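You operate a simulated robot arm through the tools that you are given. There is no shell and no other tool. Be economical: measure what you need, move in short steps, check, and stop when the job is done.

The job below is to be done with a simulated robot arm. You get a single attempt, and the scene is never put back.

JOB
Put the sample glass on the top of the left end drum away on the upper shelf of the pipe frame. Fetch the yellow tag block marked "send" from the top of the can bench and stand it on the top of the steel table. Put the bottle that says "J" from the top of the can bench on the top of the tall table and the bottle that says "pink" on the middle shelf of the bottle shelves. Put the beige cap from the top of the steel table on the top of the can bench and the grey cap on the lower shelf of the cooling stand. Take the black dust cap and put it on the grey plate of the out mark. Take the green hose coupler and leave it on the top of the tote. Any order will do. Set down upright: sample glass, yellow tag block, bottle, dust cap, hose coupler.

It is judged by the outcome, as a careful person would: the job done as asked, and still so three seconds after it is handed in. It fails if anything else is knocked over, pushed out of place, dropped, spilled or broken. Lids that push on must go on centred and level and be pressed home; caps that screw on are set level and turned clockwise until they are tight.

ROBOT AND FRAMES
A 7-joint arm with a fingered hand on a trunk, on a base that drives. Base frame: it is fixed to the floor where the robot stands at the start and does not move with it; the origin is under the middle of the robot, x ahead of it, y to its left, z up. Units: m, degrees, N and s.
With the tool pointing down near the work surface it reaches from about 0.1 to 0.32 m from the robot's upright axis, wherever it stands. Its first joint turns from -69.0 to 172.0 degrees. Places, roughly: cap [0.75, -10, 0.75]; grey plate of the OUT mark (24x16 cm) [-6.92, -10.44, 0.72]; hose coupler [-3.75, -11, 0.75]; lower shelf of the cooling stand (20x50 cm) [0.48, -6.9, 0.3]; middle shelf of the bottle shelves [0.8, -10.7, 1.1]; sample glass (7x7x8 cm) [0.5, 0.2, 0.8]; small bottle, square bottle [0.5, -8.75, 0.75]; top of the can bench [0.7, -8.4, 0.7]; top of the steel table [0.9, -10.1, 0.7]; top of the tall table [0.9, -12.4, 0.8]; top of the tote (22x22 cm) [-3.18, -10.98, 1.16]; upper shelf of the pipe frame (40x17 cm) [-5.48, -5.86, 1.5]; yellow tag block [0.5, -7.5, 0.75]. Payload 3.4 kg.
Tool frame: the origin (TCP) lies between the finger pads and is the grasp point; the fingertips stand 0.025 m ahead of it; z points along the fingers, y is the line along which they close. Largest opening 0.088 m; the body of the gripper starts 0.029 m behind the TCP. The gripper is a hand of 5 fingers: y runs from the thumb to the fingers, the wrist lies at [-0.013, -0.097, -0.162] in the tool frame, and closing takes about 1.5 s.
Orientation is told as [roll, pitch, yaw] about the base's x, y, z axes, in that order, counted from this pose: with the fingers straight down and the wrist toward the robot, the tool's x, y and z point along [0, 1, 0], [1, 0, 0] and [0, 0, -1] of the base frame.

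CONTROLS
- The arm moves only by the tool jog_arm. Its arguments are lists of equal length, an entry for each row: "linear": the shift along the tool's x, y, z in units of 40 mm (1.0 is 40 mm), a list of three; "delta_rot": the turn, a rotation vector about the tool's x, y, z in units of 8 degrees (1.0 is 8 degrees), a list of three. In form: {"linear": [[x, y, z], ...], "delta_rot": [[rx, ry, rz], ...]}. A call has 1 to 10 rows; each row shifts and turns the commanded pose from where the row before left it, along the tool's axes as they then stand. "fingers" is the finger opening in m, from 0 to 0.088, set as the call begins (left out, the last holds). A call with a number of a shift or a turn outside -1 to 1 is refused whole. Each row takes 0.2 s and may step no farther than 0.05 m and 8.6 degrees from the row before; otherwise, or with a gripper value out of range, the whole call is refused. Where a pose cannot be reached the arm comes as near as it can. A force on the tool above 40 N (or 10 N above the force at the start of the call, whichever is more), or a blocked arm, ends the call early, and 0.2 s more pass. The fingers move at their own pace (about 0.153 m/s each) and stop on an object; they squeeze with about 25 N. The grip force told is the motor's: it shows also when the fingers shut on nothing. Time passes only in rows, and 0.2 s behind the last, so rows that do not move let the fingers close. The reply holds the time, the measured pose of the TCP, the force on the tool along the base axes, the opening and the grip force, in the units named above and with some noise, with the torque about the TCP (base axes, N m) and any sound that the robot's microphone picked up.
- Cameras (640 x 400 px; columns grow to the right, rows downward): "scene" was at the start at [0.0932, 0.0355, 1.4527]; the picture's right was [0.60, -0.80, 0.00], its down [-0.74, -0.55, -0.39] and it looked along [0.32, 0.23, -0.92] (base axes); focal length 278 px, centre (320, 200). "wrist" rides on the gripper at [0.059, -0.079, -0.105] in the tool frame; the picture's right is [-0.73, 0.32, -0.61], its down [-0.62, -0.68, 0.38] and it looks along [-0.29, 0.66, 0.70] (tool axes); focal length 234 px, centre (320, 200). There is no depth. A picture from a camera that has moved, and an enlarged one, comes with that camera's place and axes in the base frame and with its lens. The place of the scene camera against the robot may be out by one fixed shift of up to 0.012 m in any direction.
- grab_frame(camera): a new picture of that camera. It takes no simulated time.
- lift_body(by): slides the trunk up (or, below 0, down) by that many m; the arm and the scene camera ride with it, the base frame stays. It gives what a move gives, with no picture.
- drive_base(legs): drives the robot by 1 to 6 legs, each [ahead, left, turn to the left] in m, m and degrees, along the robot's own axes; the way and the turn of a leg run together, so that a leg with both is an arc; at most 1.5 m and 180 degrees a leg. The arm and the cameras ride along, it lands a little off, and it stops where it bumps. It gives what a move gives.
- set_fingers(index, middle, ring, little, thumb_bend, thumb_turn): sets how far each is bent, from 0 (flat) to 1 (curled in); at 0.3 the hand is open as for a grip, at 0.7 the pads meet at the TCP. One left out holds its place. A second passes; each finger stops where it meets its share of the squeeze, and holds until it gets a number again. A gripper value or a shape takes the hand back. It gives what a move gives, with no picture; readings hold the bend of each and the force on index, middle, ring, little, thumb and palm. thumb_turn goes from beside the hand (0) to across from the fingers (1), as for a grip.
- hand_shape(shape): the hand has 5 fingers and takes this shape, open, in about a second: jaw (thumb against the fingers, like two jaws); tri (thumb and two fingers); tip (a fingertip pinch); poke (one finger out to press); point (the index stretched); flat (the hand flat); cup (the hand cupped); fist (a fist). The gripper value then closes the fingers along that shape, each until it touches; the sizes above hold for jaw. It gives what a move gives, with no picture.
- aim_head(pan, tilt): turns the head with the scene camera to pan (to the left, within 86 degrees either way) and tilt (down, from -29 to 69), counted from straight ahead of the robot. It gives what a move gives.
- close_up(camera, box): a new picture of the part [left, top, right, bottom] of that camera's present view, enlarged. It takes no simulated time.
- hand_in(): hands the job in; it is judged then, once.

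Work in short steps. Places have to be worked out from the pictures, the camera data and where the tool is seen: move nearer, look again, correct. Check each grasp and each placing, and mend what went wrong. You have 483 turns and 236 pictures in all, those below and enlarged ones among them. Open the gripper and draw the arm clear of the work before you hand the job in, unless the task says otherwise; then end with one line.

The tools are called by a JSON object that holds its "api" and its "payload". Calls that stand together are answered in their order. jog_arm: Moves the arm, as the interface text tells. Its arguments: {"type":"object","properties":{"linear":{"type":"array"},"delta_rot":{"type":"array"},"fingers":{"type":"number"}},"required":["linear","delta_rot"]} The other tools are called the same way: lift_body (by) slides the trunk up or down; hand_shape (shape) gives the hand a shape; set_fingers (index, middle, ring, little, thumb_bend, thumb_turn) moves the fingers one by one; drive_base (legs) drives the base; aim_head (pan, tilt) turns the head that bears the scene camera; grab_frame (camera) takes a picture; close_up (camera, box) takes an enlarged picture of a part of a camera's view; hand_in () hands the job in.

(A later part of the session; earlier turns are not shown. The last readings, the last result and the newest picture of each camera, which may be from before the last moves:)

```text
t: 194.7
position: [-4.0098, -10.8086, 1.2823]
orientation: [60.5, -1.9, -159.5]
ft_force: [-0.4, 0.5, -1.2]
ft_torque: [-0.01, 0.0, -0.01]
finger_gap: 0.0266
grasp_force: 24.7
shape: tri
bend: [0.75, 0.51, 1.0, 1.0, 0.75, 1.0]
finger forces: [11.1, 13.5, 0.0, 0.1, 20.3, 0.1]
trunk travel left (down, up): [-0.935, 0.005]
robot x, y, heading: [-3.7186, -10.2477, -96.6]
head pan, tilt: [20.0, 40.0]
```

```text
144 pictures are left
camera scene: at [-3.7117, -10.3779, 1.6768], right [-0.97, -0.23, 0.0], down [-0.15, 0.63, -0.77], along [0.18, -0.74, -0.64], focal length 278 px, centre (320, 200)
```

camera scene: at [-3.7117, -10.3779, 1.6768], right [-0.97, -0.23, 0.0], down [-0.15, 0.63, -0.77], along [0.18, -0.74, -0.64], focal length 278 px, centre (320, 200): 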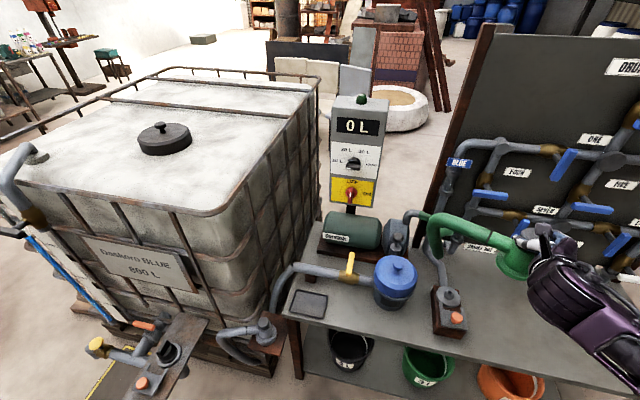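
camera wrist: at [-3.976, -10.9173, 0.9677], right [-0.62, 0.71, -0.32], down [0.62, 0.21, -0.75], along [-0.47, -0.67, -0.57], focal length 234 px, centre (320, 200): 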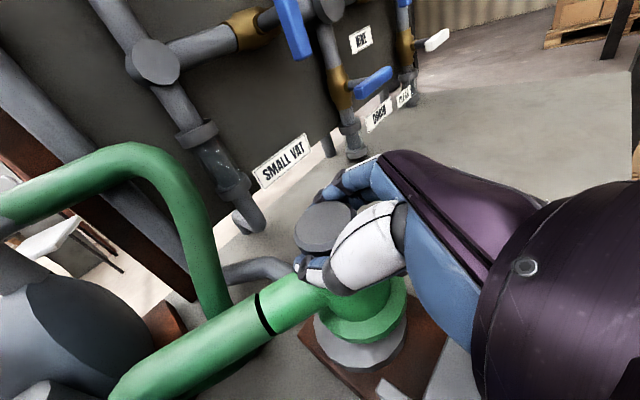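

I can see the tote top clearly; its front-right corner is at about (−3.35, −10.87). Raise the arm a bit more for clearance, then turn left 51°.

{"api": "jog_arm", "payload": {"linear": [[0.6, 0.02, -0.34], [0.4, 0.02, -0.23]], "delta_rot": [[0, 0, 0], [0, 0, 0]]}}

{"api": "drive_base", "payload": {"legs": [[0, 0, 51.6]]}}

{"api": "aim_head", "payload": {"pan": -10, "tilt": 40}}

{"api": "grab_frame", "payload": {"camera": "scene"}}

```text
t: 195.3
position: [-4.0087, -10.8073, 1.3291]
orientation: [60.3, -1.9, -159.3]
ft_force: [-1.3, -0.6, -1.4]
ft_torque: [0.04, -0.02, 0.02]
finger_gap: 0.0267
grasp_force: 24.8
shape: tri
bend: [0.75, 0.51, 1.0, 1.0, 0.75, 1.0]
finger forces: [11.1, 13.5, 0.1, 0.0, 20.0, 0.1]
trunk travel left (down, up): [-0.935, 0.005]
robot x, y, heading: [-3.7209, -10.2425, -96.6]
head pan, tilt: [20.0, 40.0]
```

```text
t: 198.0
position: [-3.4611, -10.8203, 1.3294]
orientation: [60.5, -2.0, -108.0]
ft_force: [0.1, -0.1, -1.4]
ft_torque: [0.03, -0.01, 0.03]
finger_gap: 0.0264
grasp_force: 25.5
shape: tri
bend: [0.75, 0.51, 1.0, 1.0, 0.75, 1.0]
finger forces: [10.9, 13.5, 0.1, 0.0, 20.0, 0.0]
trunk travel left (down, up): [-0.935, 0.005]
robot x, y, heading: [-3.7166, -10.2434, -44.9]
head pan, tilt: [20.0, 40.0]
```

```text
t: 198.9
position: [-3.4606, -10.8204, 1.328]
orientation: [60.4, -1.9, -107.9]
ft_force: [0.2, 0.0, -2.4]
ft_torque: [-0.01, 0.0, 0.01]
finger_gap: 0.0267
grasp_force: 24.6
shape: tri
bend: [0.75, 0.51, 1.0, 1.0, 0.75, 1.0]
finger forces: [11.0, 13.5, 0.0, 0.0, 20.0, 0.0]
trunk travel left (down, up): [-0.935, 0.005]
robot x, y, heading: [-3.721, -10.2426, -45.1]
head pan, tilt: [-10.0, 40.0]
```

```text
143 pictures are left
camera scene: at [-3.6409, -10.3501, 1.6769], right [-0.82, -0.57, 0.0], down [-0.37, 0.53, -0.77], along [0.44, -0.63, -0.64], focal length 278 px, centre (320, 200)
```

scene: 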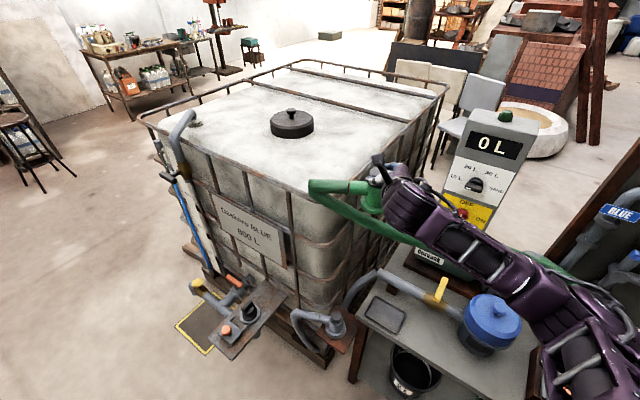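

Clear path: panel at (−3.64, −11.19) stays well behind the forearm. Drive the coupler over the tote top.

{"api": "drive_base", "payload": {"legs": [[0.28, 0.1, 0]]}}

{"api": "grab_frame", "payload": {"camera": "scene"}}

{"api": "grab_frame", "payload": {"camera": "wrist"}}

```text
t: 201.0
position: [-3.194, -10.9467, 1.3293]
orientation: [60.4, -1.8, -107.9]
ft_force: [-0.7, 0.0, -1.4]
ft_torque: [-0.02, -0.01, -0.03]
finger_gap: 0.0266
grasp_force: 25.3
shape: tri
bend: [0.75, 0.51, 1.0, 1.0, 0.75, 1.0]
finger forces: [11.0, 13.3, 0.1, 0.0, 19.9, 0.0]
trunk travel left (down, up): [-0.935, 0.005]
robot x, y, heading: [-3.4541, -10.3702, -45.1]
head pan, tilt: [-10.0, 40.0]
```

```text
142 pictures are left
camera scene: at [-3.3756, -10.4762, 1.677], right [-0.82, -0.57, 0.0], down [-0.37, 0.53, -0.77], along [0.44, -0.63, -0.64], focal length 278 px, centre (320, 200)
```

scene: 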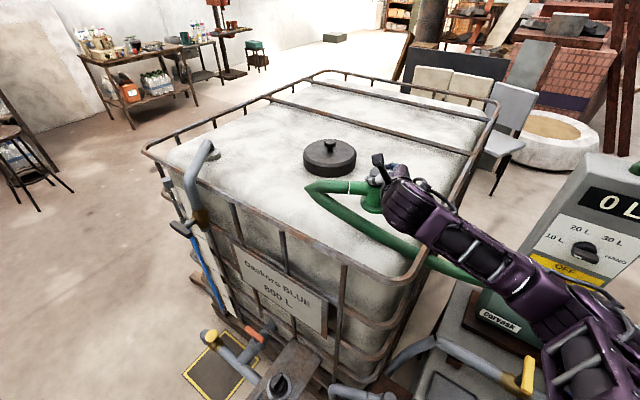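

```text
141 pictures are left
camera wrist: at [-3.2278, -10.8485, 1.4292], right [-0.95, -0.04, -0.32], down [0.23, 0.62, -0.75], along [0.23, -0.79, -0.57], focal length 234 px, centre (320, 200)
```

wrist: 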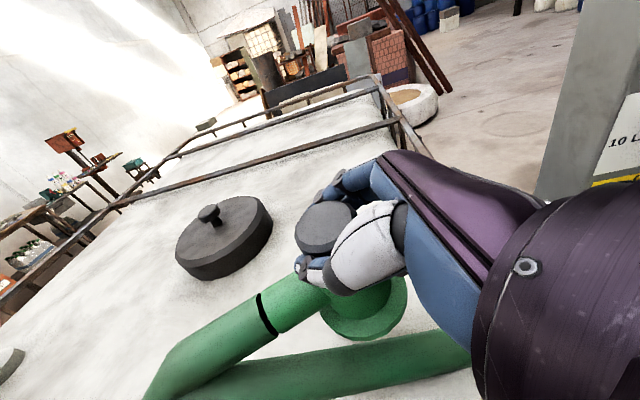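

Over the tote with the flange hanging level. Lower by trunk.

{"api": "lift_body", "payload": {"by": -0.06}}

{"api": "close_up", "payload": {"camera": "scene", "box": [280, 130, 440, 250]}}

```text
t: 202.0
position: [-3.1936, -10.9478, 1.2693]
orientation: [60.5, -1.9, -107.9]
ft_force: [0.7, 0.4, -0.9]
ft_torque: [-0.01, -0.01, -0.04]
finger_gap: 0.0267
grasp_force: 24.7
shape: tri
bend: [0.75, 0.51, 1.0, 1.0, 0.75, 1.0]
finger forces: [11.0, 13.3, 0.0, 0.0, 20.0, 0.1]
trunk travel left (down, up): [-0.875, 0.065]
robot x, y, heading: [-3.4527, -10.3723, -45.0]
head pan, tilt: [-10.0, 40.0]
```

```text
3.33 times, centred on (360, 190) of scene
camera zoom: at [-3.3744, -10.4766, 1.6169], right [-0.82, -0.57, 0.0], down [-0.37, 0.53, -0.77], along [0.44, -0.63, -0.64], focal length 926 px, centre (187, 233)
```

zoom: 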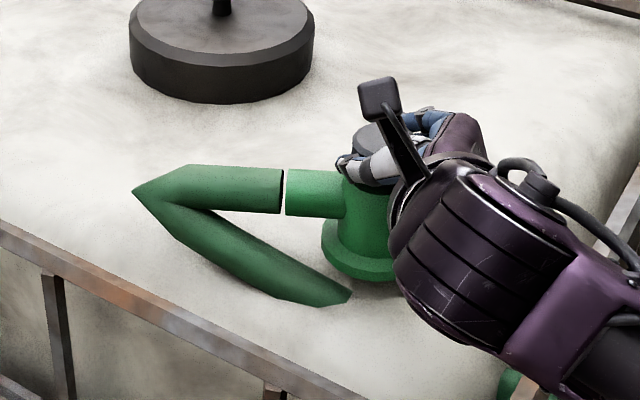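

Nearly down. Continue in small steps until contact.

{"api": "lift_body", "payload": {"by": -0.012}}

{"api": "lift_body", "payload": {"by": -0.005}}

{"api": "lift_body", "payload": {"by": -0.004}}

```text
t: 202.6
position: [-3.1936, -10.9472, 1.2575]
orientation: [60.5, -1.9, -108.0]
ft_force: [-0.5, -0.4, -0.8]
ft_torque: [0.04, -0.01, 0.01]
finger_gap: 0.0262
grasp_force: 25.3
shape: tri
bend: [0.75, 0.51, 1.0, 1.0, 0.75, 1.0]
finger forces: [11.1, 13.3, 0.1, 0.1, 19.9, 0.1]
trunk travel left (down, up): [-0.863, 0.077]
robot x, y, heading: [-3.4545, -10.374, -45.2]
head pan, tilt: [-10.0, 40.0]
```

```text
t: 203.1
position: [-3.1942, -10.9472, 1.2516]
orientation: [60.5, -1.9, -107.9]
ft_force: [0.3, 0.3, -2.1]
ft_torque: [0.03, -0.01, 0.0]
finger_gap: 0.0265
grasp_force: 25.1
shape: tri
bend: [0.75, 0.51, 1.0, 1.0, 0.75, 1.0]
finger forces: [11.0, 13.3, 0.0, 0.0, 19.9, 0.1]
trunk travel left (down, up): [-0.858, 0.082]
robot x, y, heading: [-3.4556, -10.3728, -45.3]
head pan, tilt: [-10.0, 40.0]
```

```text
t: 203.6
position: [-3.1927, -10.9478, 1.2492]
orientation: [60.6, -1.9, -108.0]
ft_force: [0.2, -1.2, 4.1]
ft_torque: [0.01, -0.02, -0.01]
finger_gap: 0.0267
grasp_force: 25.1
shape: tri
bend: [0.75, 0.51, 1.0, 1.0, 0.76, 1.0]
finger forces: [13.3, 17.1, 0.7, 0.0, 19.9, 0.0]
trunk travel left (down, up): [-0.854, 0.086]
robot x, y, heading: [-3.4508, -10.3728, -44.9]
head pan, tilt: [-10.0, 40.0]
```

Contact at 1.249. Open and check before retreating.

{"api": "jog_arm", "payload": {"linear": [[0, 0, 0], [0, 0, 0], [0, 0, 0], [0, 0, 0]], "delta_rot": [[0, 0, 0], [0, 0, 0], [0, 0, 0], [0, 0, 0]], "fingers": 0.088}}

{"api": "jog_arm", "payload": {"linear": [[0, 0, -0.3], [0, 0, -0.5], [0, 0, -0.8], [0, 0, -0.8], [0, 0, -0.8]], "delta_rot": [[0, 0, 0], [0, 0, 0], [0, 0, 0], [0, 0, 0], [0, 0, 0]]}}

{"api": "close_up", "payload": {"camera": "scene", "box": [280, 130, 440, 250]}}

```text
t: 204.6
position: [-3.1939, -10.9477, 1.2478]
orientation: [60.5, -1.9, -107.9]
ft_force: [-0.9, 0.8, 0.1]
ft_torque: [0.02, -0.02, -0.01]
finger_gap: 0.0876
grasp_force: 0.0
shape: tri
bend: [0.3, 0.3, 0.99, 0.99, 0.3, 0.98]
finger forces: [0.0, 0.0, 0.4, 0.1, 0.0, 0.0]
trunk travel left (down, up): [-0.854, 0.086]
robot x, y, heading: [-3.4563, -10.3758, -45.6]
head pan, tilt: [-10.0, 40.0]
```

```text
t: 205.8
position: [-3.3008, -10.9095, 1.3105]
orientation: [60.5, -1.9, -107.9]
ft_force: [0.1, 0.0, 0.9]
ft_torque: [-0.01, 0.02, 0.04]
finger_gap: 0.0879
grasp_force: 0.1
shape: tri
bend: [0.3, 0.3, 0.99, 0.99, 0.3, 0.98]
finger forces: [0.0, 0.0, 0.1, 0.1, 0.0, 0.0]
trunk travel left (down, up): [-0.854, 0.086]
robot x, y, heading: [-3.4536, -10.3707, -45.4]
head pan, tilt: [-10.0, 40.0]
```

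```text
3.33 times, centred on (360, 190) of scene
camera zoom: at [-3.3759, -10.4756, 1.596], right [-0.82, -0.57, 0.0], down [-0.37, 0.53, -0.77], along [0.44, -0.63, -0.64], focal length 926 px, centre (187, 233)
```

zoom: 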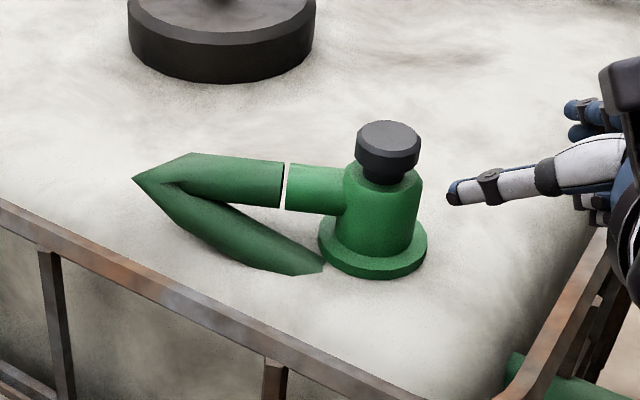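

Coupler placed upright. Now the dust cap on the tote's outlet: back away and go round to face its latch plate from the front.

{"api": "drive_base", "payload": {"legs": [[-0.3, 0, 0], [0.47, 0.75, 0], [0, 0, -51]]}}

{"api": "aim_head", "payload": {"pan": -15, "tilt": 55}}

{"api": "grab_frame", "payload": {"camera": "scene"}}

```text
t: 214.4
position: [-3.1283, -10.423, 1.309]
orientation: [60.5, -1.9, -159.0]
ft_force: [-0.1, -0.2, 0.6]
ft_torque: [-0.01, -0.02, -0.04]
finger_gap: 0.0878
grasp_force: 0.1
shape: tri
bend: [0.3, 0.3, 0.99, 0.99, 0.3, 0.98]
finger forces: [0.1, 0.0, 0.1, 0.0, 0.0, 0.0]
trunk travel left (down, up): [-0.854, 0.086]
robot x, y, heading: [-2.8096, -9.9631, -96.2]
head pan, tilt: [-10.0, 40.0]
```

```text
t: 215.2
position: [-3.1282, -10.4233, 1.3104]
orientation: [60.5, -1.9, -159.0]
ft_force: [0.1, 0.2, -0.6]
ft_torque: [0.01, 0.0, 0.02]
finger_gap: 0.0879
grasp_force: 0.0
shape: tri
bend: [0.3, 0.3, 0.99, 0.99, 0.3, 0.98]
finger forces: [0.1, 0.1, 0.0, 0.0, 0.1, 0.0]
trunk travel left (down, up): [-0.854, 0.086]
robot x, y, heading: [-2.8066, -9.9653, -96.1]
head pan, tilt: [-15.0, 55.0]
```

```text
138 pictures are left
camera scene: at [-2.8416, -10.0805, 1.5753], right [-0.93, 0.36, 0.0], down [0.3, 0.76, -0.57], along [-0.21, -0.54, -0.82], focal length 278 px, centre (320, 200)
```

scene: 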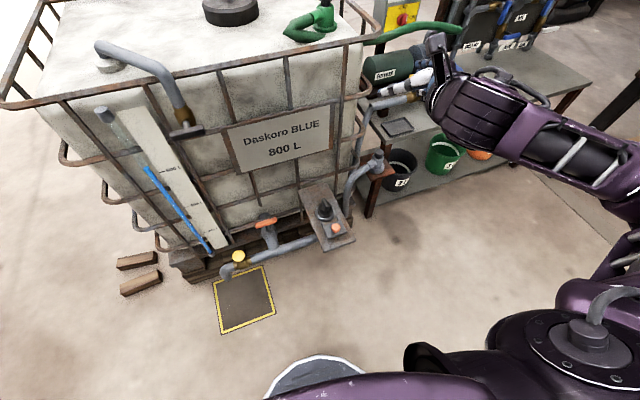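

The cap and knob are at roughly (−3.07, −10.61) and (−3.08, −10.53). Bring the arm to the steep 58° pose used before and lower the trunk, then look closer.

{"api": "jog_arm", "payload": {"linear": [[-0.87, 0, 0.49], [-0.8, 0, 0.6], [-0.74, 0, 0.67], [-0.66, 0, 0.75], [-0.58, 0, 0.81], [-0.53, 0, 0.85]], "delta_rot": [[0, -0.72, 0], [0, -0.72, 0], [0, -0.72, 0], [0, -0.72, 0], [0, -0.72, 0], [0, 0, 0]]}}

{"api": "lift_body", "payload": {"by": -0.21}}

{"api": "grab_frame", "payload": {"camera": "scene"}}

{"api": "grab_frame", "payload": {"camera": "wrist"}}

```text
t: 216.6
position: [-3.135, -10.4287, 1.0696]
orientation: [31.6, -2.0, -159.0]
ft_force: [-0.6, 0.1, 0.2]
ft_torque: [-0.01, 0.0, 0.0]
finger_gap: 0.0876
grasp_force: 0.1
shape: tri
bend: [0.3, 0.3, 0.99, 0.99, 0.3, 0.98]
finger forces: [0.0, 0.0, 0.0, 0.0, 0.0, 0.0]
trunk travel left (down, up): [-0.854, 0.086]
robot x, y, heading: [-2.809, -9.9651, -96.4]
head pan, tilt: [-15.0, 55.0]
```

```text
t: 218.8
position: [-3.1349, -10.4283, 0.8606]
orientation: [31.7, -1.9, -159.0]
ft_force: [0.1, 0.4, 0.6]
ft_torque: [-0.02, 0.02, 0.0]
finger_gap: 0.088
grasp_force: 0.1
shape: tri
bend: [0.3, 0.3, 0.99, 0.99, 0.3, 0.98]
finger forces: [0.0, 0.0, 0.0, 0.1, 0.0, 0.0]
trunk travel left (down, up): [-0.644, 0.296]
robot x, y, heading: [-2.8072, -9.9649, -96.0]
head pan, tilt: [-15.0, 55.0]
```

```text
137 pictures are left
camera scene: at [-2.8415, -10.0805, 1.3653], right [-0.93, 0.36, 0.0], down [0.3, 0.76, -0.57], along [-0.21, -0.53, -0.82], focal length 278 px, centre (320, 200)
```

scene: 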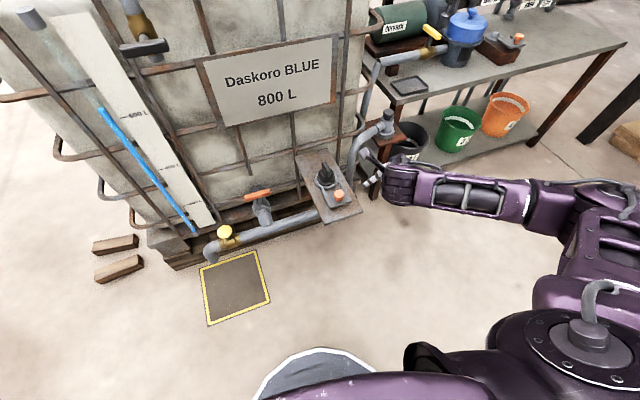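

```text
136 pictures are left
camera wrist: at [-3.0578, -10.3939, 0.9772], right [-0.63, 0.76, 0.15], down [0.5, 0.54, -0.68], along [-0.59, -0.36, -0.72], focal length 234 px, centre (320, 200)
```

wrist: 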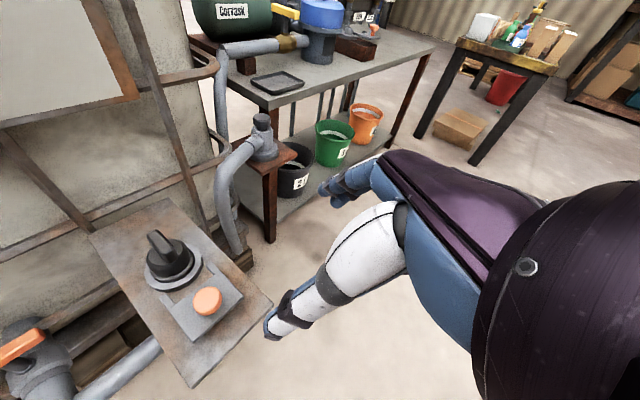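

Knob triangulated at (−3.080, −10.545, 0.646), cap at (−3.076, −10.628, ~0.67). Move to the pre-grasp point above the knob.

{"api": "drive_base", "payload": {"legs": [[0.058, 0.04, 0]]}}

{"api": "lift_body", "payload": {"by": -0.15}}

{"api": "grab_frame", "payload": {"camera": "wrist"}}

```text
t: 219.8
position: [-3.1014, -10.4909, 0.8596]
orientation: [31.6, -2.0, -158.9]
ft_force: [0.5, -0.8, 0.2]
ft_torque: [0.02, 0.01, -0.02]
finger_gap: 0.0876
grasp_force: 0.0
shape: tri
bend: [0.3, 0.3, 0.99, 0.99, 0.3, 0.98]
finger forces: [0.1, 0.0, 0.0, 0.0, 0.1, 0.0]
trunk travel left (down, up): [-0.644, 0.296]
robot x, y, heading: [-2.7733, -10.0254, -96.3]
head pan, tilt: [-15.0, 55.0]
```

```text
t: 221.6
position: [-3.1009, -10.4925, 0.7103]
orientation: [31.7, -1.9, -159.0]
ft_force: [-0.6, -0.2, -0.2]
ft_torque: [-0.03, 0.0, 0.01]
finger_gap: 0.0876
grasp_force: 0.1
shape: tri
bend: [0.3, 0.3, 0.99, 0.99, 0.3, 0.98]
finger forces: [0.0, 0.0, 0.0, 0.0, 0.0, 0.0]
trunk travel left (down, up): [-0.494, 0.446]
robot x, y, heading: [-2.7734, -10.0261, -96.2]
head pan, tilt: [-15.0, 55.0]
```

```text
135 pictures are left
camera wrist: at [-3.0249, -10.4562, 0.8272], right [-0.63, 0.76, 0.15], down [0.5, 0.54, -0.68], along [-0.59, -0.35, -0.72], focal length 234 px, centre (320, 200)
```

wrist: 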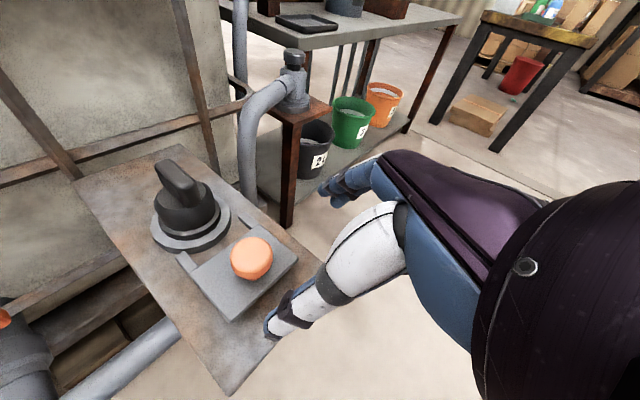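

Confirmed. Advance onto the knob and close.

{"api": "jog_arm", "payload": {"linear": [[-0.13, -0.13, 0.5], [0, 0, 0.5], [0, 0, 0.5], [0, 0, 0.4]], "delta_rot": [[0, 0, 0], [0, 0, 0], [0, 0, 0], [0, 0, 0]]}}

{"api": "jog_arm", "payload": {"linear": [[0, 0, 0], [0, 0, 0], [0, 0, 0], [0, 0, 0], [0, 0, 0], [0, 0, 0], [0, 0, 0], [0, 0, 0]], "delta_rot": [[0, 0, 0], [0, 0, 0], [0, 0, 0], [0, 0, 0], [0, 0, 0], [0, 0, 0], [0, 0, 0], [0, 0, 0]], "fingers": 0.0}}

{"api": "grab_frame", "payload": {"camera": "wrist"}}

```text
t: 222.6
position: [-3.0869, -10.5241, 0.6422]
orientation: [31.6, -2.0, -159.1]
ft_force: [-0.1, -0.1, 0.6]
ft_torque: [-0.05, 0.0, -0.01]
finger_gap: 0.0878
grasp_force: 0.0
shape: tri
bend: [0.3, 0.3, 0.99, 0.99, 0.3, 0.98]
finger forces: [0.0, 0.0, 0.0, 0.1, 0.0, 0.1]
trunk travel left (down, up): [-0.494, 0.446]
robot x, y, heading: [-2.7735, -10.0281, -96.1]
head pan, tilt: [-15.0, 55.0]
```

```text
t: 224.5
position: [-3.0986, -10.5244, 0.6436]
orientation: [31.3, -2.8, -160.2]
ft_force: [-21.5, -4.1, 2.1]
ft_torque: [-0.08, 0.65, -0.3]
finger_gap: 0.0156
grasp_force: 25.2
shape: tri
bend: [0.7, 0.45, 1.0, 1.0, 0.85, 1.0]
finger forces: [13.0, 16.9, 0.0, 0.0, 0.1, 0.0]
trunk travel left (down, up): [-0.494, 0.446]
robot x, y, heading: [-2.7749, -10.0285, -96.4]
head pan, tilt: [-15.0, 55.0]
stopped in row 8: the force on the tool passed its limit at 40 N (the readings are from after the stop); the commanded pose is now the measured one
```

```text
134 pictures are left
camera wrist: at [-3.0191, -10.4903, 0.7592], right [-0.61, 0.77, 0.16], down [0.5, 0.53, -0.69], along [-0.61, -0.34, -0.71], focal length 234 px, centre (320, 200)
```

wrist: 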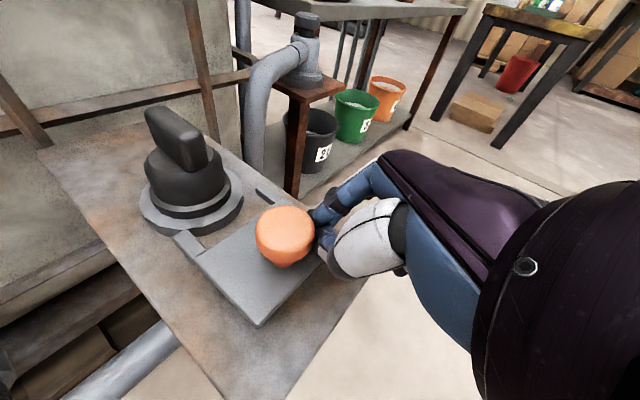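

The thumb missed it; the knob sat too far toward the fingers. Open, correct by about (+5, −7, +12 mm) in tool axes, and retry.

{"api": "jog_arm", "payload": {"linear": [[0, 0, 0], [0, 0, 0], [0, 0, 0], [0, 0, 0], [0, 0, 0]], "delta_rot": [[0, 0, 0], [0, 0, 0], [0, 0, 0], [0, 0, 0], [0, 0, 0]], "fingers": 0.088}}

{"api": "jog_arm", "payload": {"linear": [[0.1, -0.18, 0.12], [0, 0, 0.1]], "delta_rot": [[0, 0, 0], [0, 0, 0]]}}

{"api": "grab_frame", "payload": {"camera": "wrist"}}

```text
t: 225.7
position: [-3.0914, -10.523, 0.6436]
orientation: [31.5, -2.4, -159.4]
ft_force: [-0.4, -0.5, 0.4]
ft_torque: [-0.04, 0.0, -0.02]
finger_gap: 0.0876
grasp_force: 0.0
shape: tri
bend: [0.3, 0.3, 0.99, 0.99, 0.3, 0.98]
finger forces: [0.0, 0.1, 0.1, 0.0, 0.1, 0.0]
trunk travel left (down, up): [-0.494, 0.446]
robot x, y, heading: [-2.7712, -10.0275, -96.4]
head pan, tilt: [-15.0, 55.0]
```

```text
t: 226.3
position: [-3.0826, -10.5285, 0.6364]
orientation: [31.5, -2.5, -159.6]
ft_force: [-0.2, -1.0, 0.2]
ft_torque: [0.0, 0.02, 0.04]
finger_gap: 0.0878
grasp_force: 0.0
shape: tri
bend: [0.3, 0.3, 0.99, 0.99, 0.3, 0.98]
finger forces: [0.0, 0.0, 0.1, 0.1, 0.0, 0.1]
trunk travel left (down, up): [-0.494, 0.446]
robot x, y, heading: [-2.7718, -10.0249, -96.1]
head pan, tilt: [-15.0, 55.0]
```

```text
133 pictures are left
camera wrist: at [-3.004, -10.4944, 0.7535], right [-0.62, 0.77, 0.15], down [0.5, 0.54, -0.68], along [-0.6, -0.35, -0.72], focal length 234 px, centre (320, 200)
```

wrist: 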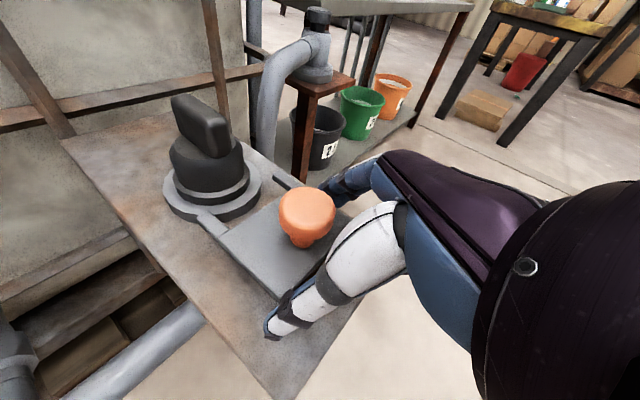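

Knob at (306, 213); nudge so it's closer to the earlier good spot (303, 226), then close.

{"api": "jog_arm", "payload": {"linear": [[0.12, 0.12, -0.03], [0, 0, 0]], "delta_rot": [[0, 0, 0], [0, 0, 0]]}}

{"api": "jog_arm", "payload": {"linear": [[0, 0, 0], [0, 0, 0], [0, 0, 0], [0, 0, 0], [0, 0, 0], [0, 0, 0], [0, 0, 0], [0, 0, 0]], "delta_rot": [[0, 0, 0], [0, 0, 0], [0, 0, 0], [0, 0, 0], [0, 0, 0], [0, 0, 0], [0, 0, 0], [0, 0, 0]], "fingers": 0.0}}

{"api": "grab_frame", "payload": {"camera": "wrist"}}

```text
t: 226.9
position: [-3.0849, -10.5341, 0.6398]
orientation: [31.5, -2.5, -159.5]
ft_force: [-1.2, -0.3, 0.5]
ft_torque: [0.0, 0.02, 0.0]
finger_gap: 0.0876
grasp_force: 0.0
shape: tri
bend: [0.3, 0.3, 0.99, 0.99, 0.3, 0.98]
finger forces: [0.0, 0.0, 0.0, 0.0, 0.1, 0.1]
trunk travel left (down, up): [-0.494, 0.446]
robot x, y, heading: [-2.7739, -10.0269, -96.1]
head pan, tilt: [-15.0, 55.0]
```

```text
t: 228.7
position: [-3.0868, -10.532, 0.641]
orientation: [31.4, -2.6, -159.6]
ft_force: [-4.5, 0.6, 4.2]
ft_torque: [0.06, -0.11, -0.12]
finger_gap: 0.0584
grasp_force: 25.4
shape: tri
bend: [0.74, 0.34, 1.0, 1.0, 0.49, 0.98]
finger forces: [13.8, 12.3, 0.0, 0.1, 19.7, 0.1]
trunk travel left (down, up): [-0.494, 0.446]
robot x, y, heading: [-2.7747, -10.0268, -96.5]
head pan, tilt: [-15.0, 55.0]
```

```text
132 pictures are left
camera wrist: at [-3.0075, -10.4989, 0.7577], right [-0.62, 0.77, 0.15], down [0.5, 0.54, -0.68], along [-0.6, -0.35, -0.72], focal length 234 px, centre (320, 200)
```

wrist: 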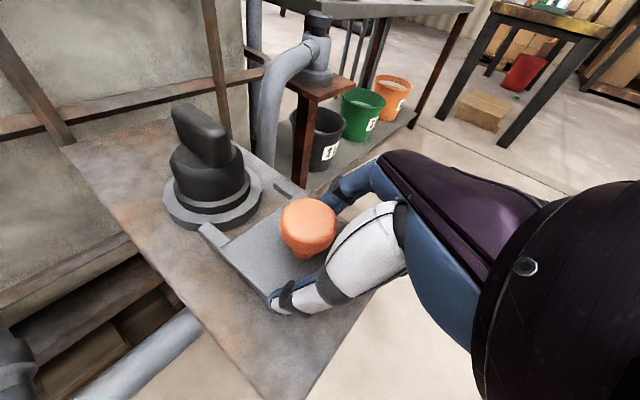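

Good pinch like the first time. Pull +y about 36 mm.

{"api": "jog_arm", "payload": {"linear": [[-0.2, -0.09, -0.12], [-0.2, -0.09, -0.12], [-0.2, -0.09, -0.12], [-0.2, -0.09, -0.12]], "delta_rot": [[0, 0, 0], [0, 0, 0], [0, 0, 0], [0, 0, 0]]}}

{"api": "grab_frame", "payload": {"camera": "wrist"}}

```text
t: 229.7
position: [-3.0831, -10.4927, 0.6397]
orientation: [31.4, -2.3, -159.3]
ft_force: [0.0, -0.1, 0.4]
ft_torque: [0.01, -0.02, 0.02]
finger_gap: 0.0249
grasp_force: 24.8
shape: tri
bend: [0.75, 0.48, 1.0, 1.0, 0.73, 1.0]
finger forces: [0.0, 0.0, 0.0, 0.0, 0.0, 0.0]
trunk travel left (down, up): [-0.494, 0.446]
robot x, y, heading: [-2.7719, -10.0285, -96.2]
head pan, tilt: [-15.0, 55.0]
```

```text
131 pictures are left
camera wrist: at [-3.0052, -10.4583, 0.7561], right [-0.63, 0.76, 0.15], down [0.5, 0.54, -0.68], along [-0.6, -0.35, -0.72], focal length 234 px, centre (320, 200)
```

wrist: 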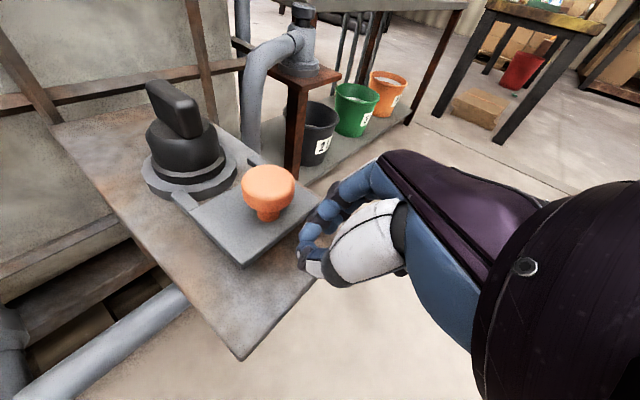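

Slipped again. Zoom to see whether the latch moved.

{"api": "close_up", "payload": {"camera": "wrist", "box": [120, 60, 340, 280]}}

```text
1.82 times, centred on (230, 170) of wrist
camera zoom: at [-3.0052, -10.4583, 0.7561], right [-0.63, 0.76, 0.15], down [0.5, 0.54, -0.68], along [-0.6, -0.35, -0.72], focal length 426 px, centre (484, 254)
```

zoom: 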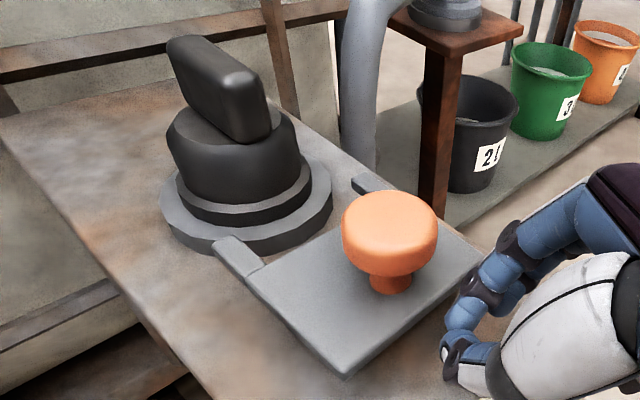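

The knob hasn't moved: this fork already stands clear of the cap's flange (same as the coupler's released state). Bar handle of the cap is at about (−3.081, −10.649, 0.655). Lift off the knob, open and move forward over the cap.

{"api": "jog_arm", "payload": {"linear": [[0, 0, -0.75], [0, 0, -0.75], [0, 0, -0.75]], "delta_rot": [[0, 0, 0], [0, 0, 0], [0, 0, 0]], "fingers": 0.088}}

{"api": "drive_base", "payload": {"legs": [[0.148, 0.016, 0]]}}

{"api": "grab_frame", "payload": {"camera": "wrist"}}

```text
t: 230.5
position: [-3.0969, -10.4473, 0.7179]
orientation: [31.4, -2.6, -159.7]
ft_force: [0.5, -0.2, 1.0]
ft_torque: [-0.01, -0.02, -0.03]
finger_gap: 0.0877
grasp_force: 0.1
shape: tri
bend: [0.3, 0.3, 0.99, 0.99, 0.3, 0.98]
finger forces: [0.0, 0.0, 0.1, 0.0, 0.0, 0.0]
trunk travel left (down, up): [-0.494, 0.446]
robot x, y, heading: [-2.7788, -10.0221, -96.1]
head pan, tilt: [-15.0, 55.0]
```

```text
t: 231.9
position: [-3.0984, -10.5983, 0.7178]
orientation: [31.4, -2.6, -159.6]
ft_force: [-0.2, 0.1, -0.8]
ft_torque: [-0.01, -0.03, -0.01]
finger_gap: 0.0876
grasp_force: 0.0
shape: tri
bend: [0.3, 0.3, 0.99, 0.99, 0.3, 0.98]
finger forces: [0.0, 0.1, 0.1, 0.0, 0.0, 0.1]
trunk travel left (down, up): [-0.494, 0.446]
robot x, y, heading: [-2.7734, -10.178, -96.3]
head pan, tilt: [-15.0, 55.0]
```

```text
129 pictures are left
camera wrist: at [-3.0202, -10.5643, 0.8333], right [-0.62, 0.77, 0.15], down [0.5, 0.54, -0.68], along [-0.6, -0.35, -0.72], focal length 234 px, centre (320, 200)
```

wrist: 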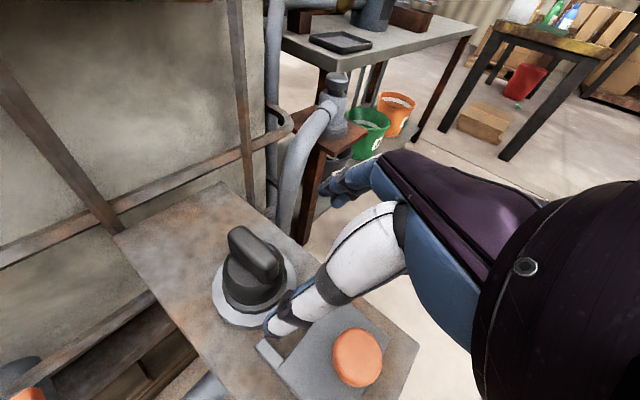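

Bar still projects consistently. Advance 78 mm and close on the bar handle.

{"api": "jog_arm", "payload": {"linear": [[0.07, 0, 0.5], [0, 0, 0.5], [0, 0, 0.5], [0, 0, 0.4]], "delta_rot": [[0, 0, 0], [0, 0, 0], [0, 0, 0], [0, 0, 0]]}}

{"api": "grab_frame", "payload": {"camera": "wrist"}}

```text
t: 232.9
position: [-3.0856, -10.6384, 0.6526]
orientation: [31.5, -2.5, -159.6]
ft_force: [-0.3, 0.3, 0.6]
ft_torque: [0.0, 0.03, 0.0]
finger_gap: 0.0875
grasp_force: 0.1
shape: tri
bend: [0.3, 0.3, 0.99, 0.99, 0.3, 0.98]
finger forces: [0.0, 0.0, 0.0, 0.0, 0.0, 0.1]
trunk travel left (down, up): [-0.494, 0.446]
robot x, y, heading: [-2.775, -10.1757, -96.4]
head pan, tilt: [-15.0, 55.0]
```

```text
128 pictures are left
camera wrist: at [-3.008, -10.6047, 0.7698], right [-0.62, 0.77, 0.15], down [0.5, 0.54, -0.68], along [-0.6, -0.35, -0.72], focal length 234 px, centre (320, 200)
```

wrist: 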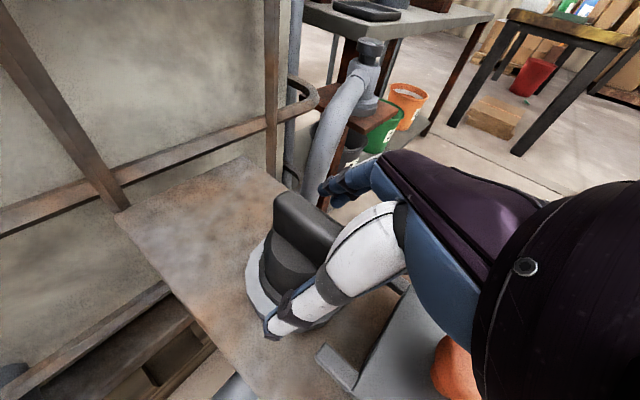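

Bar is between the pads. Close.

{"api": "jog_arm", "payload": {"linear": [[0, 0, 0.1], [0, 0, 0], [0, 0, 0], [0, 0, 0], [0, 0, 0], [0, 0, 0], [0, 0, 0], [0, 0, 0]], "delta_rot": [[0, 0, 0], [0, 0, 0], [0, 0, 0], [0, 0, 0], [0, 0, 0], [0, 0, 0], [0, 0, 0], [0, 0, 0]], "fingers": 0.0}}

{"api": "grab_frame", "payload": {"camera": "wrist"}}

```text
t: 234.7
position: [-3.0859, -10.6406, 0.6502]
orientation: [31.5, -2.5, -159.6]
ft_force: [-0.8, -0.3, 4.3]
ft_torque: [-0.04, 0.0, -0.06]
finger_gap: 0.0461
grasp_force: 24.4
shape: tri
bend: [0.74, 0.44, 1.0, 1.0, 0.68, 1.0]
finger forces: [11.7, 11.9, 0.0, 0.1, 22.7, 0.0]
trunk travel left (down, up): [-0.494, 0.446]
robot x, y, heading: [-2.772, -10.1767, -96.5]
head pan, tilt: [-15.0, 55.0]
```

```text
127 pictures are left
camera wrist: at [-3.0074, -10.6062, 0.767], right [-0.62, 0.77, 0.15], down [0.5, 0.54, -0.68], along [-0.6, -0.35, -0.72], focal length 234 px, centre (320, 200)
```

wrist: 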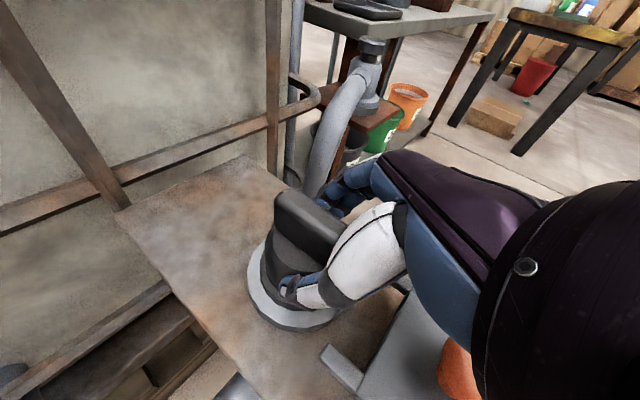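

Gripped around the cap body/handle. Lift 15 mm and check.

{"api": "lift_body", "payload": {"by": 0.015}}

{"api": "grab_frame", "payload": {"camera": "wrist"}}

```text
t: 235.3
position: [-3.0859, -10.6408, 0.665]
orientation: [31.4, -2.4, -159.5]
ft_force: [0.6, 0.1, -0.8]
ft_torque: [-0.03, -0.01, 0.02]
finger_gap: 0.0459
grasp_force: 24.8
shape: tri
bend: [0.74, 0.44, 1.0, 1.0, 0.68, 1.0]
finger forces: [11.3, 11.9, 0.1, 0.0, 23.2, 0.1]
trunk travel left (down, up): [-0.509, 0.431]
robot x, y, heading: [-2.773, -10.1795, -96.2]
head pan, tilt: [-15.0, 55.0]
```

```text
126 pictures are left
camera wrist: at [-3.0075, -10.6065, 0.7814], right [-0.62, 0.77, 0.15], down [0.5, 0.54, -0.68], along [-0.6, -0.35, -0.72], focal length 234 px, centre (320, 200)
```

wrist: 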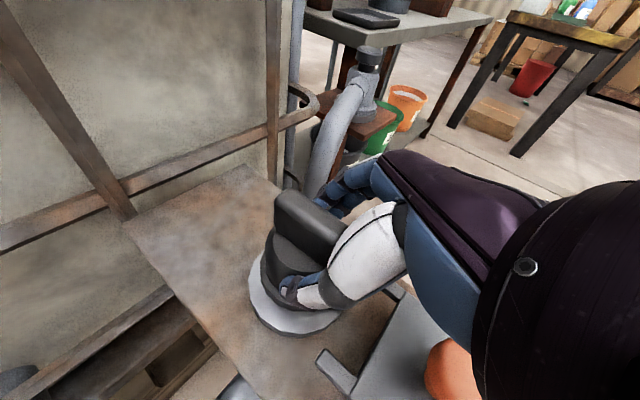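

The cap is free in the hand. Raise it, back out, and drive along the lane to the OUT plate.

{"api": "lift_body", "payload": {"by": 0.28}}

{"api": "drive_base", "payload": {"legs": [[-0.38, 0, 0], [0.137, -1.263, 0], [0.137, -1.263, 0], [0.137, -1.263, 0]]}}

{"api": "aim_head", "payload": {"pan": -15, "tilt": 45}}

{"api": "grab_frame", "payload": {"camera": "scene"}}

{"api": "grab_frame", "payload": {"camera": "wrist"}}

```text
t: 238.1
position: [-3.0855, -10.6412, 0.9441]
orientation: [31.5, -2.5, -159.6]
ft_force: [-0.2, -0.2, 0.2]
ft_torque: [-0.01, -0.01, -0.01]
finger_gap: 0.0464
grasp_force: 25.0
shape: tri
bend: [0.74, 0.44, 1.0, 1.0, 0.68, 1.0]
finger forces: [11.3, 11.9, 0.0, 0.0, 23.3, 0.0]
trunk travel left (down, up): [-0.789, 0.151]
robot x, y, heading: [-2.7746, -10.1741, -96.2]
head pan, tilt: [-15.0, 55.0]
```

```text
t: 258.6
position: [-6.8631, -10.2313, 0.9454]
orientation: [31.5, -2.5, -159.8]
ft_force: [0.6, 1.0, 0.9]
ft_torque: [0.03, 0.02, -0.05]
finger_gap: 0.0465
grasp_force: 24.9
shape: tri
bend: [0.74, 0.44, 1.0, 1.0, 0.68, 1.0]
finger forces: [11.3, 12.1, 0.0, 0.1, 23.2, 0.0]
trunk travel left (down, up): [-0.789, 0.151]
robot x, y, heading: [-6.5477, -9.7715, -96.6]
head pan, tilt: [-15.0, 55.0]
```

```text
t: 259.3
position: [-6.8642, -10.2327, 0.9452]
orientation: [31.4, -2.5, -159.8]
ft_force: [0.7, -0.1, 0.2]
ft_torque: [-0.02, 0.01, 0.0]
finger_gap: 0.0463
grasp_force: 25.0
shape: tri
bend: [0.74, 0.44, 1.0, 1.0, 0.68, 1.0]
finger forces: [11.3, 12.1, 0.0, 0.0, 23.3, 0.0]
trunk travel left (down, up): [-0.789, 0.151]
robot x, y, heading: [-6.5462, -9.7667, -96.5]
head pan, tilt: [-15.0, 45.0]
```

```text
125 pictures are left
camera scene: at [-6.5894, -9.8938, 1.5236], right [-0.93, 0.37, 0.0], down [0.26, 0.66, -0.71], along [-0.26, -0.66, -0.71], focal length 278 px, centre (320, 200)
```

scene: 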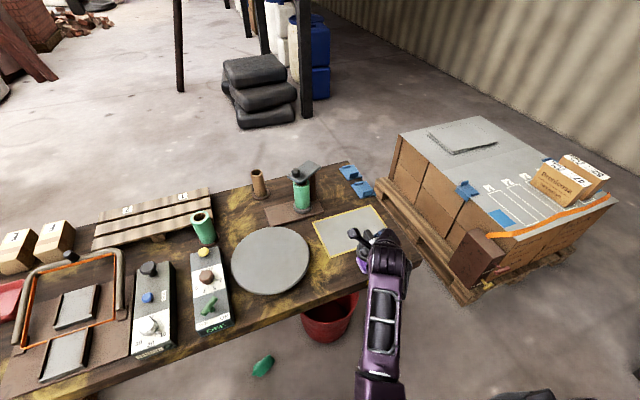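

```text
124 pictures are left
camera wrist: at [-6.7857, -10.1985, 1.0616], right [-0.62, 0.77, 0.15], down [0.5, 0.54, -0.68], along [-0.61, -0.35, -0.72], focal length 234 px, centre (320, 200)
```

wrist: 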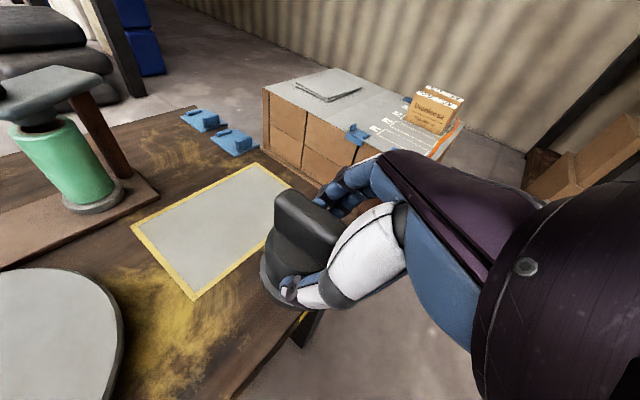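

Plate centre ≈ (−6.92, −10.455). Drive the cap over it, at height.

{"api": "drive_base", "payload": {"legs": [[0.2195, -0.036, 0]]}}

{"api": "lift_body", "payload": {"by": -0.14}}

{"api": "grab_frame", "payload": {"camera": "wrist"}}

{"api": "grab_frame", "payload": {"camera": "scene"}}

```text
t: 261.0
position: [-6.9236, -10.4445, 0.9457]
orientation: [31.5, -2.5, -159.8]
ft_force: [0.2, -1.2, 0.4]
ft_torque: [0.0, -0.03, -0.01]
finger_gap: 0.0464
grasp_force: 25.2
shape: tri
bend: [0.74, 0.44, 1.0, 1.0, 0.68, 1.0]
finger forces: [11.2, 11.9, 0.0, 0.0, 23.3, 0.0]
trunk travel left (down, up): [-0.789, 0.151]
robot x, y, heading: [-6.6123, -9.9768, -96.6]
head pan, tilt: [-15.0, 45.0]
```

```text
t: 262.6
position: [-6.9238, -10.4445, 0.8054]
orientation: [31.5, -2.5, -159.7]
ft_force: [0.1, 0.3, -0.1]
ft_torque: [0.04, -0.02, 0.01]
finger_gap: 0.0466
grasp_force: 25.0
shape: tri
bend: [0.74, 0.44, 1.0, 1.0, 0.68, 1.0]
finger forces: [11.3, 11.9, 0.0, 0.0, 23.2, 0.0]
trunk travel left (down, up): [-0.649, 0.291]
robot x, y, heading: [-6.6095, -9.9835, -96.5]
head pan, tilt: [-15.0, 45.0]
```

```text
123 pictures are left
camera wrist: at [-6.8456, -10.4099, 0.9216], right [-0.62, 0.77, 0.15], down [0.5, 0.54, -0.68], along [-0.61, -0.35, -0.72], focal length 234 px, centre (320, 200)
```

wrist: 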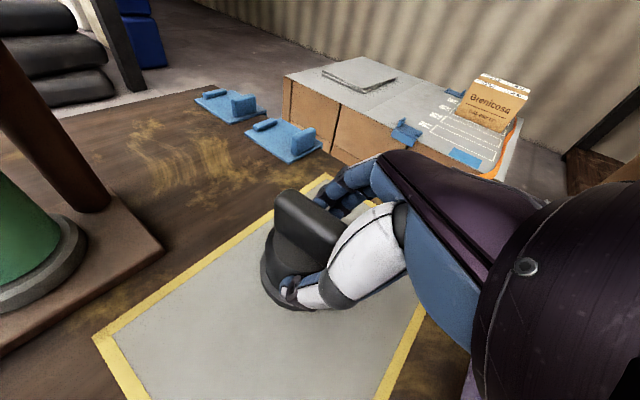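

```text
122 pictures are left
camera scene: at [-6.6495, -10.1051, 1.3837], right [-0.93, 0.37, 0.0], down [0.26, 0.66, -0.71], along [-0.26, -0.66, -0.71], focal length 278 px, centre (320, 200)
```

scene: 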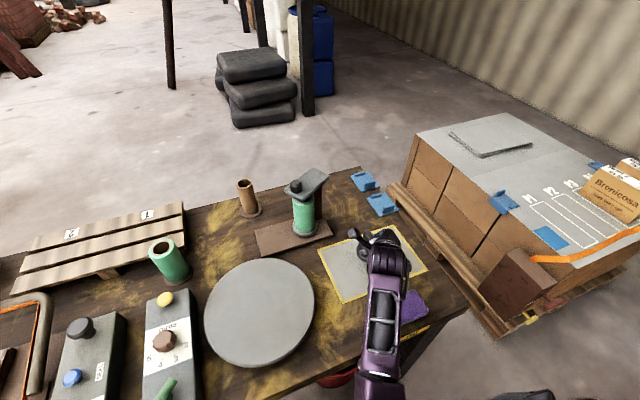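

Over the plate. Lower until contact.

{"api": "lift_body", "payload": {"by": -0.028}}

{"api": "lift_body", "payload": {"by": -0.006}}

{"api": "lift_body", "payload": {"by": -0.005}}

{"api": "grab_frame", "payload": {"camera": "wrist"}}

```text
t: 263.4
position: [-6.9243, -10.4439, 0.7802]
orientation: [31.7, -2.7, -159.8]
ft_force: [-0.9, 1.1, 11.0]
ft_torque: [-0.1, 0.01, 0.01]
finger_gap: 0.0465
grasp_force: 25.1
shape: tri
bend: [0.74, 0.44, 1.0, 1.0, 0.69, 0.99]
finger forces: [12.5, 12.2, 0.0, 0.0, 24.3, 0.0]
trunk travel left (down, up): [-0.621, 0.319]
robot x, y, heading: [-6.6084, -9.9774, -96.7]
head pan, tilt: [-15.0, 45.0]
```

```text
t: 263.9
position: [-6.9227, -10.4431, 0.7781]
orientation: [32.1, -3.0, -159.8]
ft_force: [-3.2, 1.1, 32.2]
ft_torque: [-0.42, 0.17, 0.1]
finger_gap: 0.0471
grasp_force: 25.1
shape: tri
bend: [0.74, 0.43, 1.0, 1.0, 0.71, 0.98]
finger forces: [13.1, 17.6, 0.0, 0.0, 24.5, 0.0]
trunk travel left (down, up): [-0.615, 0.325]
robot x, y, heading: [-6.6119, -9.9804, -96.2]
head pan, tilt: [-15.0, 45.0]
```

```text
t: 264.4
position: [-6.9249, -10.4445, 0.7769]
orientation: [32.5, -3.6, -159.9]
ft_force: [1.4, 5.7, 23.0]
ft_torque: [-0.19, 0.08, 0.05]
finger_gap: 0.0469
grasp_force: 24.8
shape: tri
bend: [0.74, 0.43, 1.0, 1.0, 0.71, 0.97]
finger forces: [11.9, 16.8, 0.0, 0.1, 27.5, 0.1]
trunk travel left (down, up): [-0.611, 0.329]
robot x, y, heading: [-6.6122, -9.9774, -96.6]
head pan, tilt: [-15.0, 45.0]
stopped: the force on the tool passed its limit at 44 N (the readings are from after the stop); the commanded pose is now the measured one
```

```text
121 pictures are left
camera wrist: at [-6.8449, -10.4086, 0.8914], right [-0.62, 0.77, 0.14], down [0.49, 0.52, -0.7], along [-0.61, -0.36, -0.7], focal length 234 px, centre (320, 200)
```

wrist: 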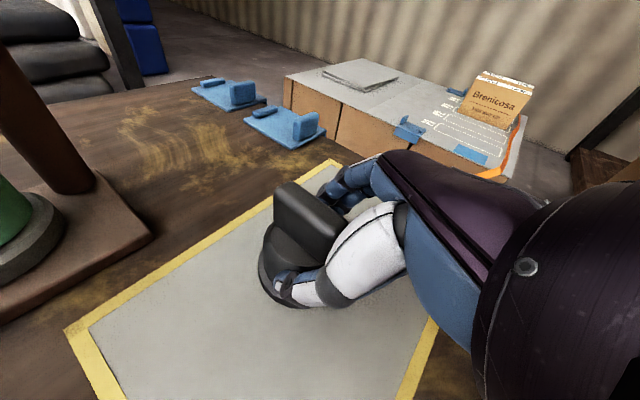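

Already in contact at 0.780, pressed a bit hard. Relieve upward 9 mm and open.

{"api": "lift_body", "payload": {"by": 0.008}}

{"api": "jog_arm", "payload": {"linear": [[0, 0, 0], [0, 0, 0], [0, 0, 0], [0, 0, 0], [0, 0, 0]], "delta_rot": [[0, 0, 0], [0, 0, 0], [0, 0, 0], [0, 0, 0], [0, 0, 0]], "fingers": 0.088}}

{"api": "grab_frame", "payload": {"camera": "wrist"}}

```text
t: 264.9
position: [-6.9253, -10.4449, 0.7777]
orientation: [32.0, -3.0, -159.7]
ft_force: [0.8, -1.2, 3.7]
ft_torque: [-0.07, 0.03, 0.02]
finger_gap: 0.0461
grasp_force: 25.1
shape: tri
bend: [0.74, 0.43, 1.0, 1.0, 0.71, 0.98]
finger forces: [12.2, 12.5, 0.0, 0.1, 24.9, 0.1]
trunk travel left (down, up): [-0.619, 0.321]
robot x, y, heading: [-6.6114, -9.9802, -96.4]
head pan, tilt: [-15.0, 45.0]
```

```text
t: 266.1
position: [-6.9257, -10.4456, 0.7801]
orientation: [32.0, -3.1, -159.8]
ft_force: [0.3, 0.8, 0.0]
ft_torque: [0.0, 0.0, 0.02]
finger_gap: 0.0876
grasp_force: 0.1
shape: tri
bend: [0.3, 0.3, 0.99, 0.99, 0.3, 0.98]
finger forces: [0.0, 0.1, 0.0, 0.1, 0.0, 0.1]
trunk travel left (down, up): [-0.619, 0.321]
robot x, y, heading: [-6.6105, -9.9792, -96.4]
head pan, tilt: [-15.0, 45.0]
```

```text
120 pictures are left
camera wrist: at [-6.8461, -10.4101, 0.8953], right [-0.62, 0.77, 0.15], down [0.49, 0.53, -0.69], along [-0.61, -0.36, -0.71], focal length 234 px, centre (320, 200)
```

wrist: 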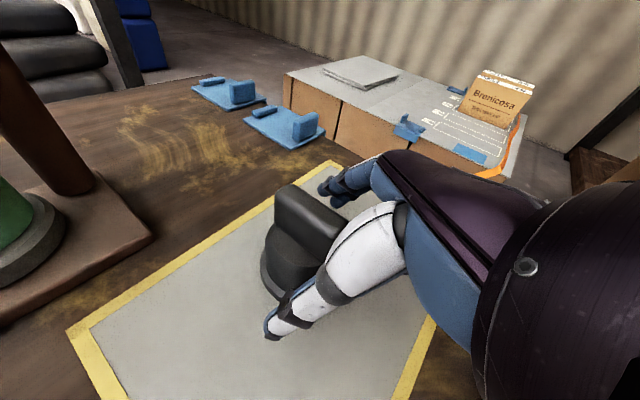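

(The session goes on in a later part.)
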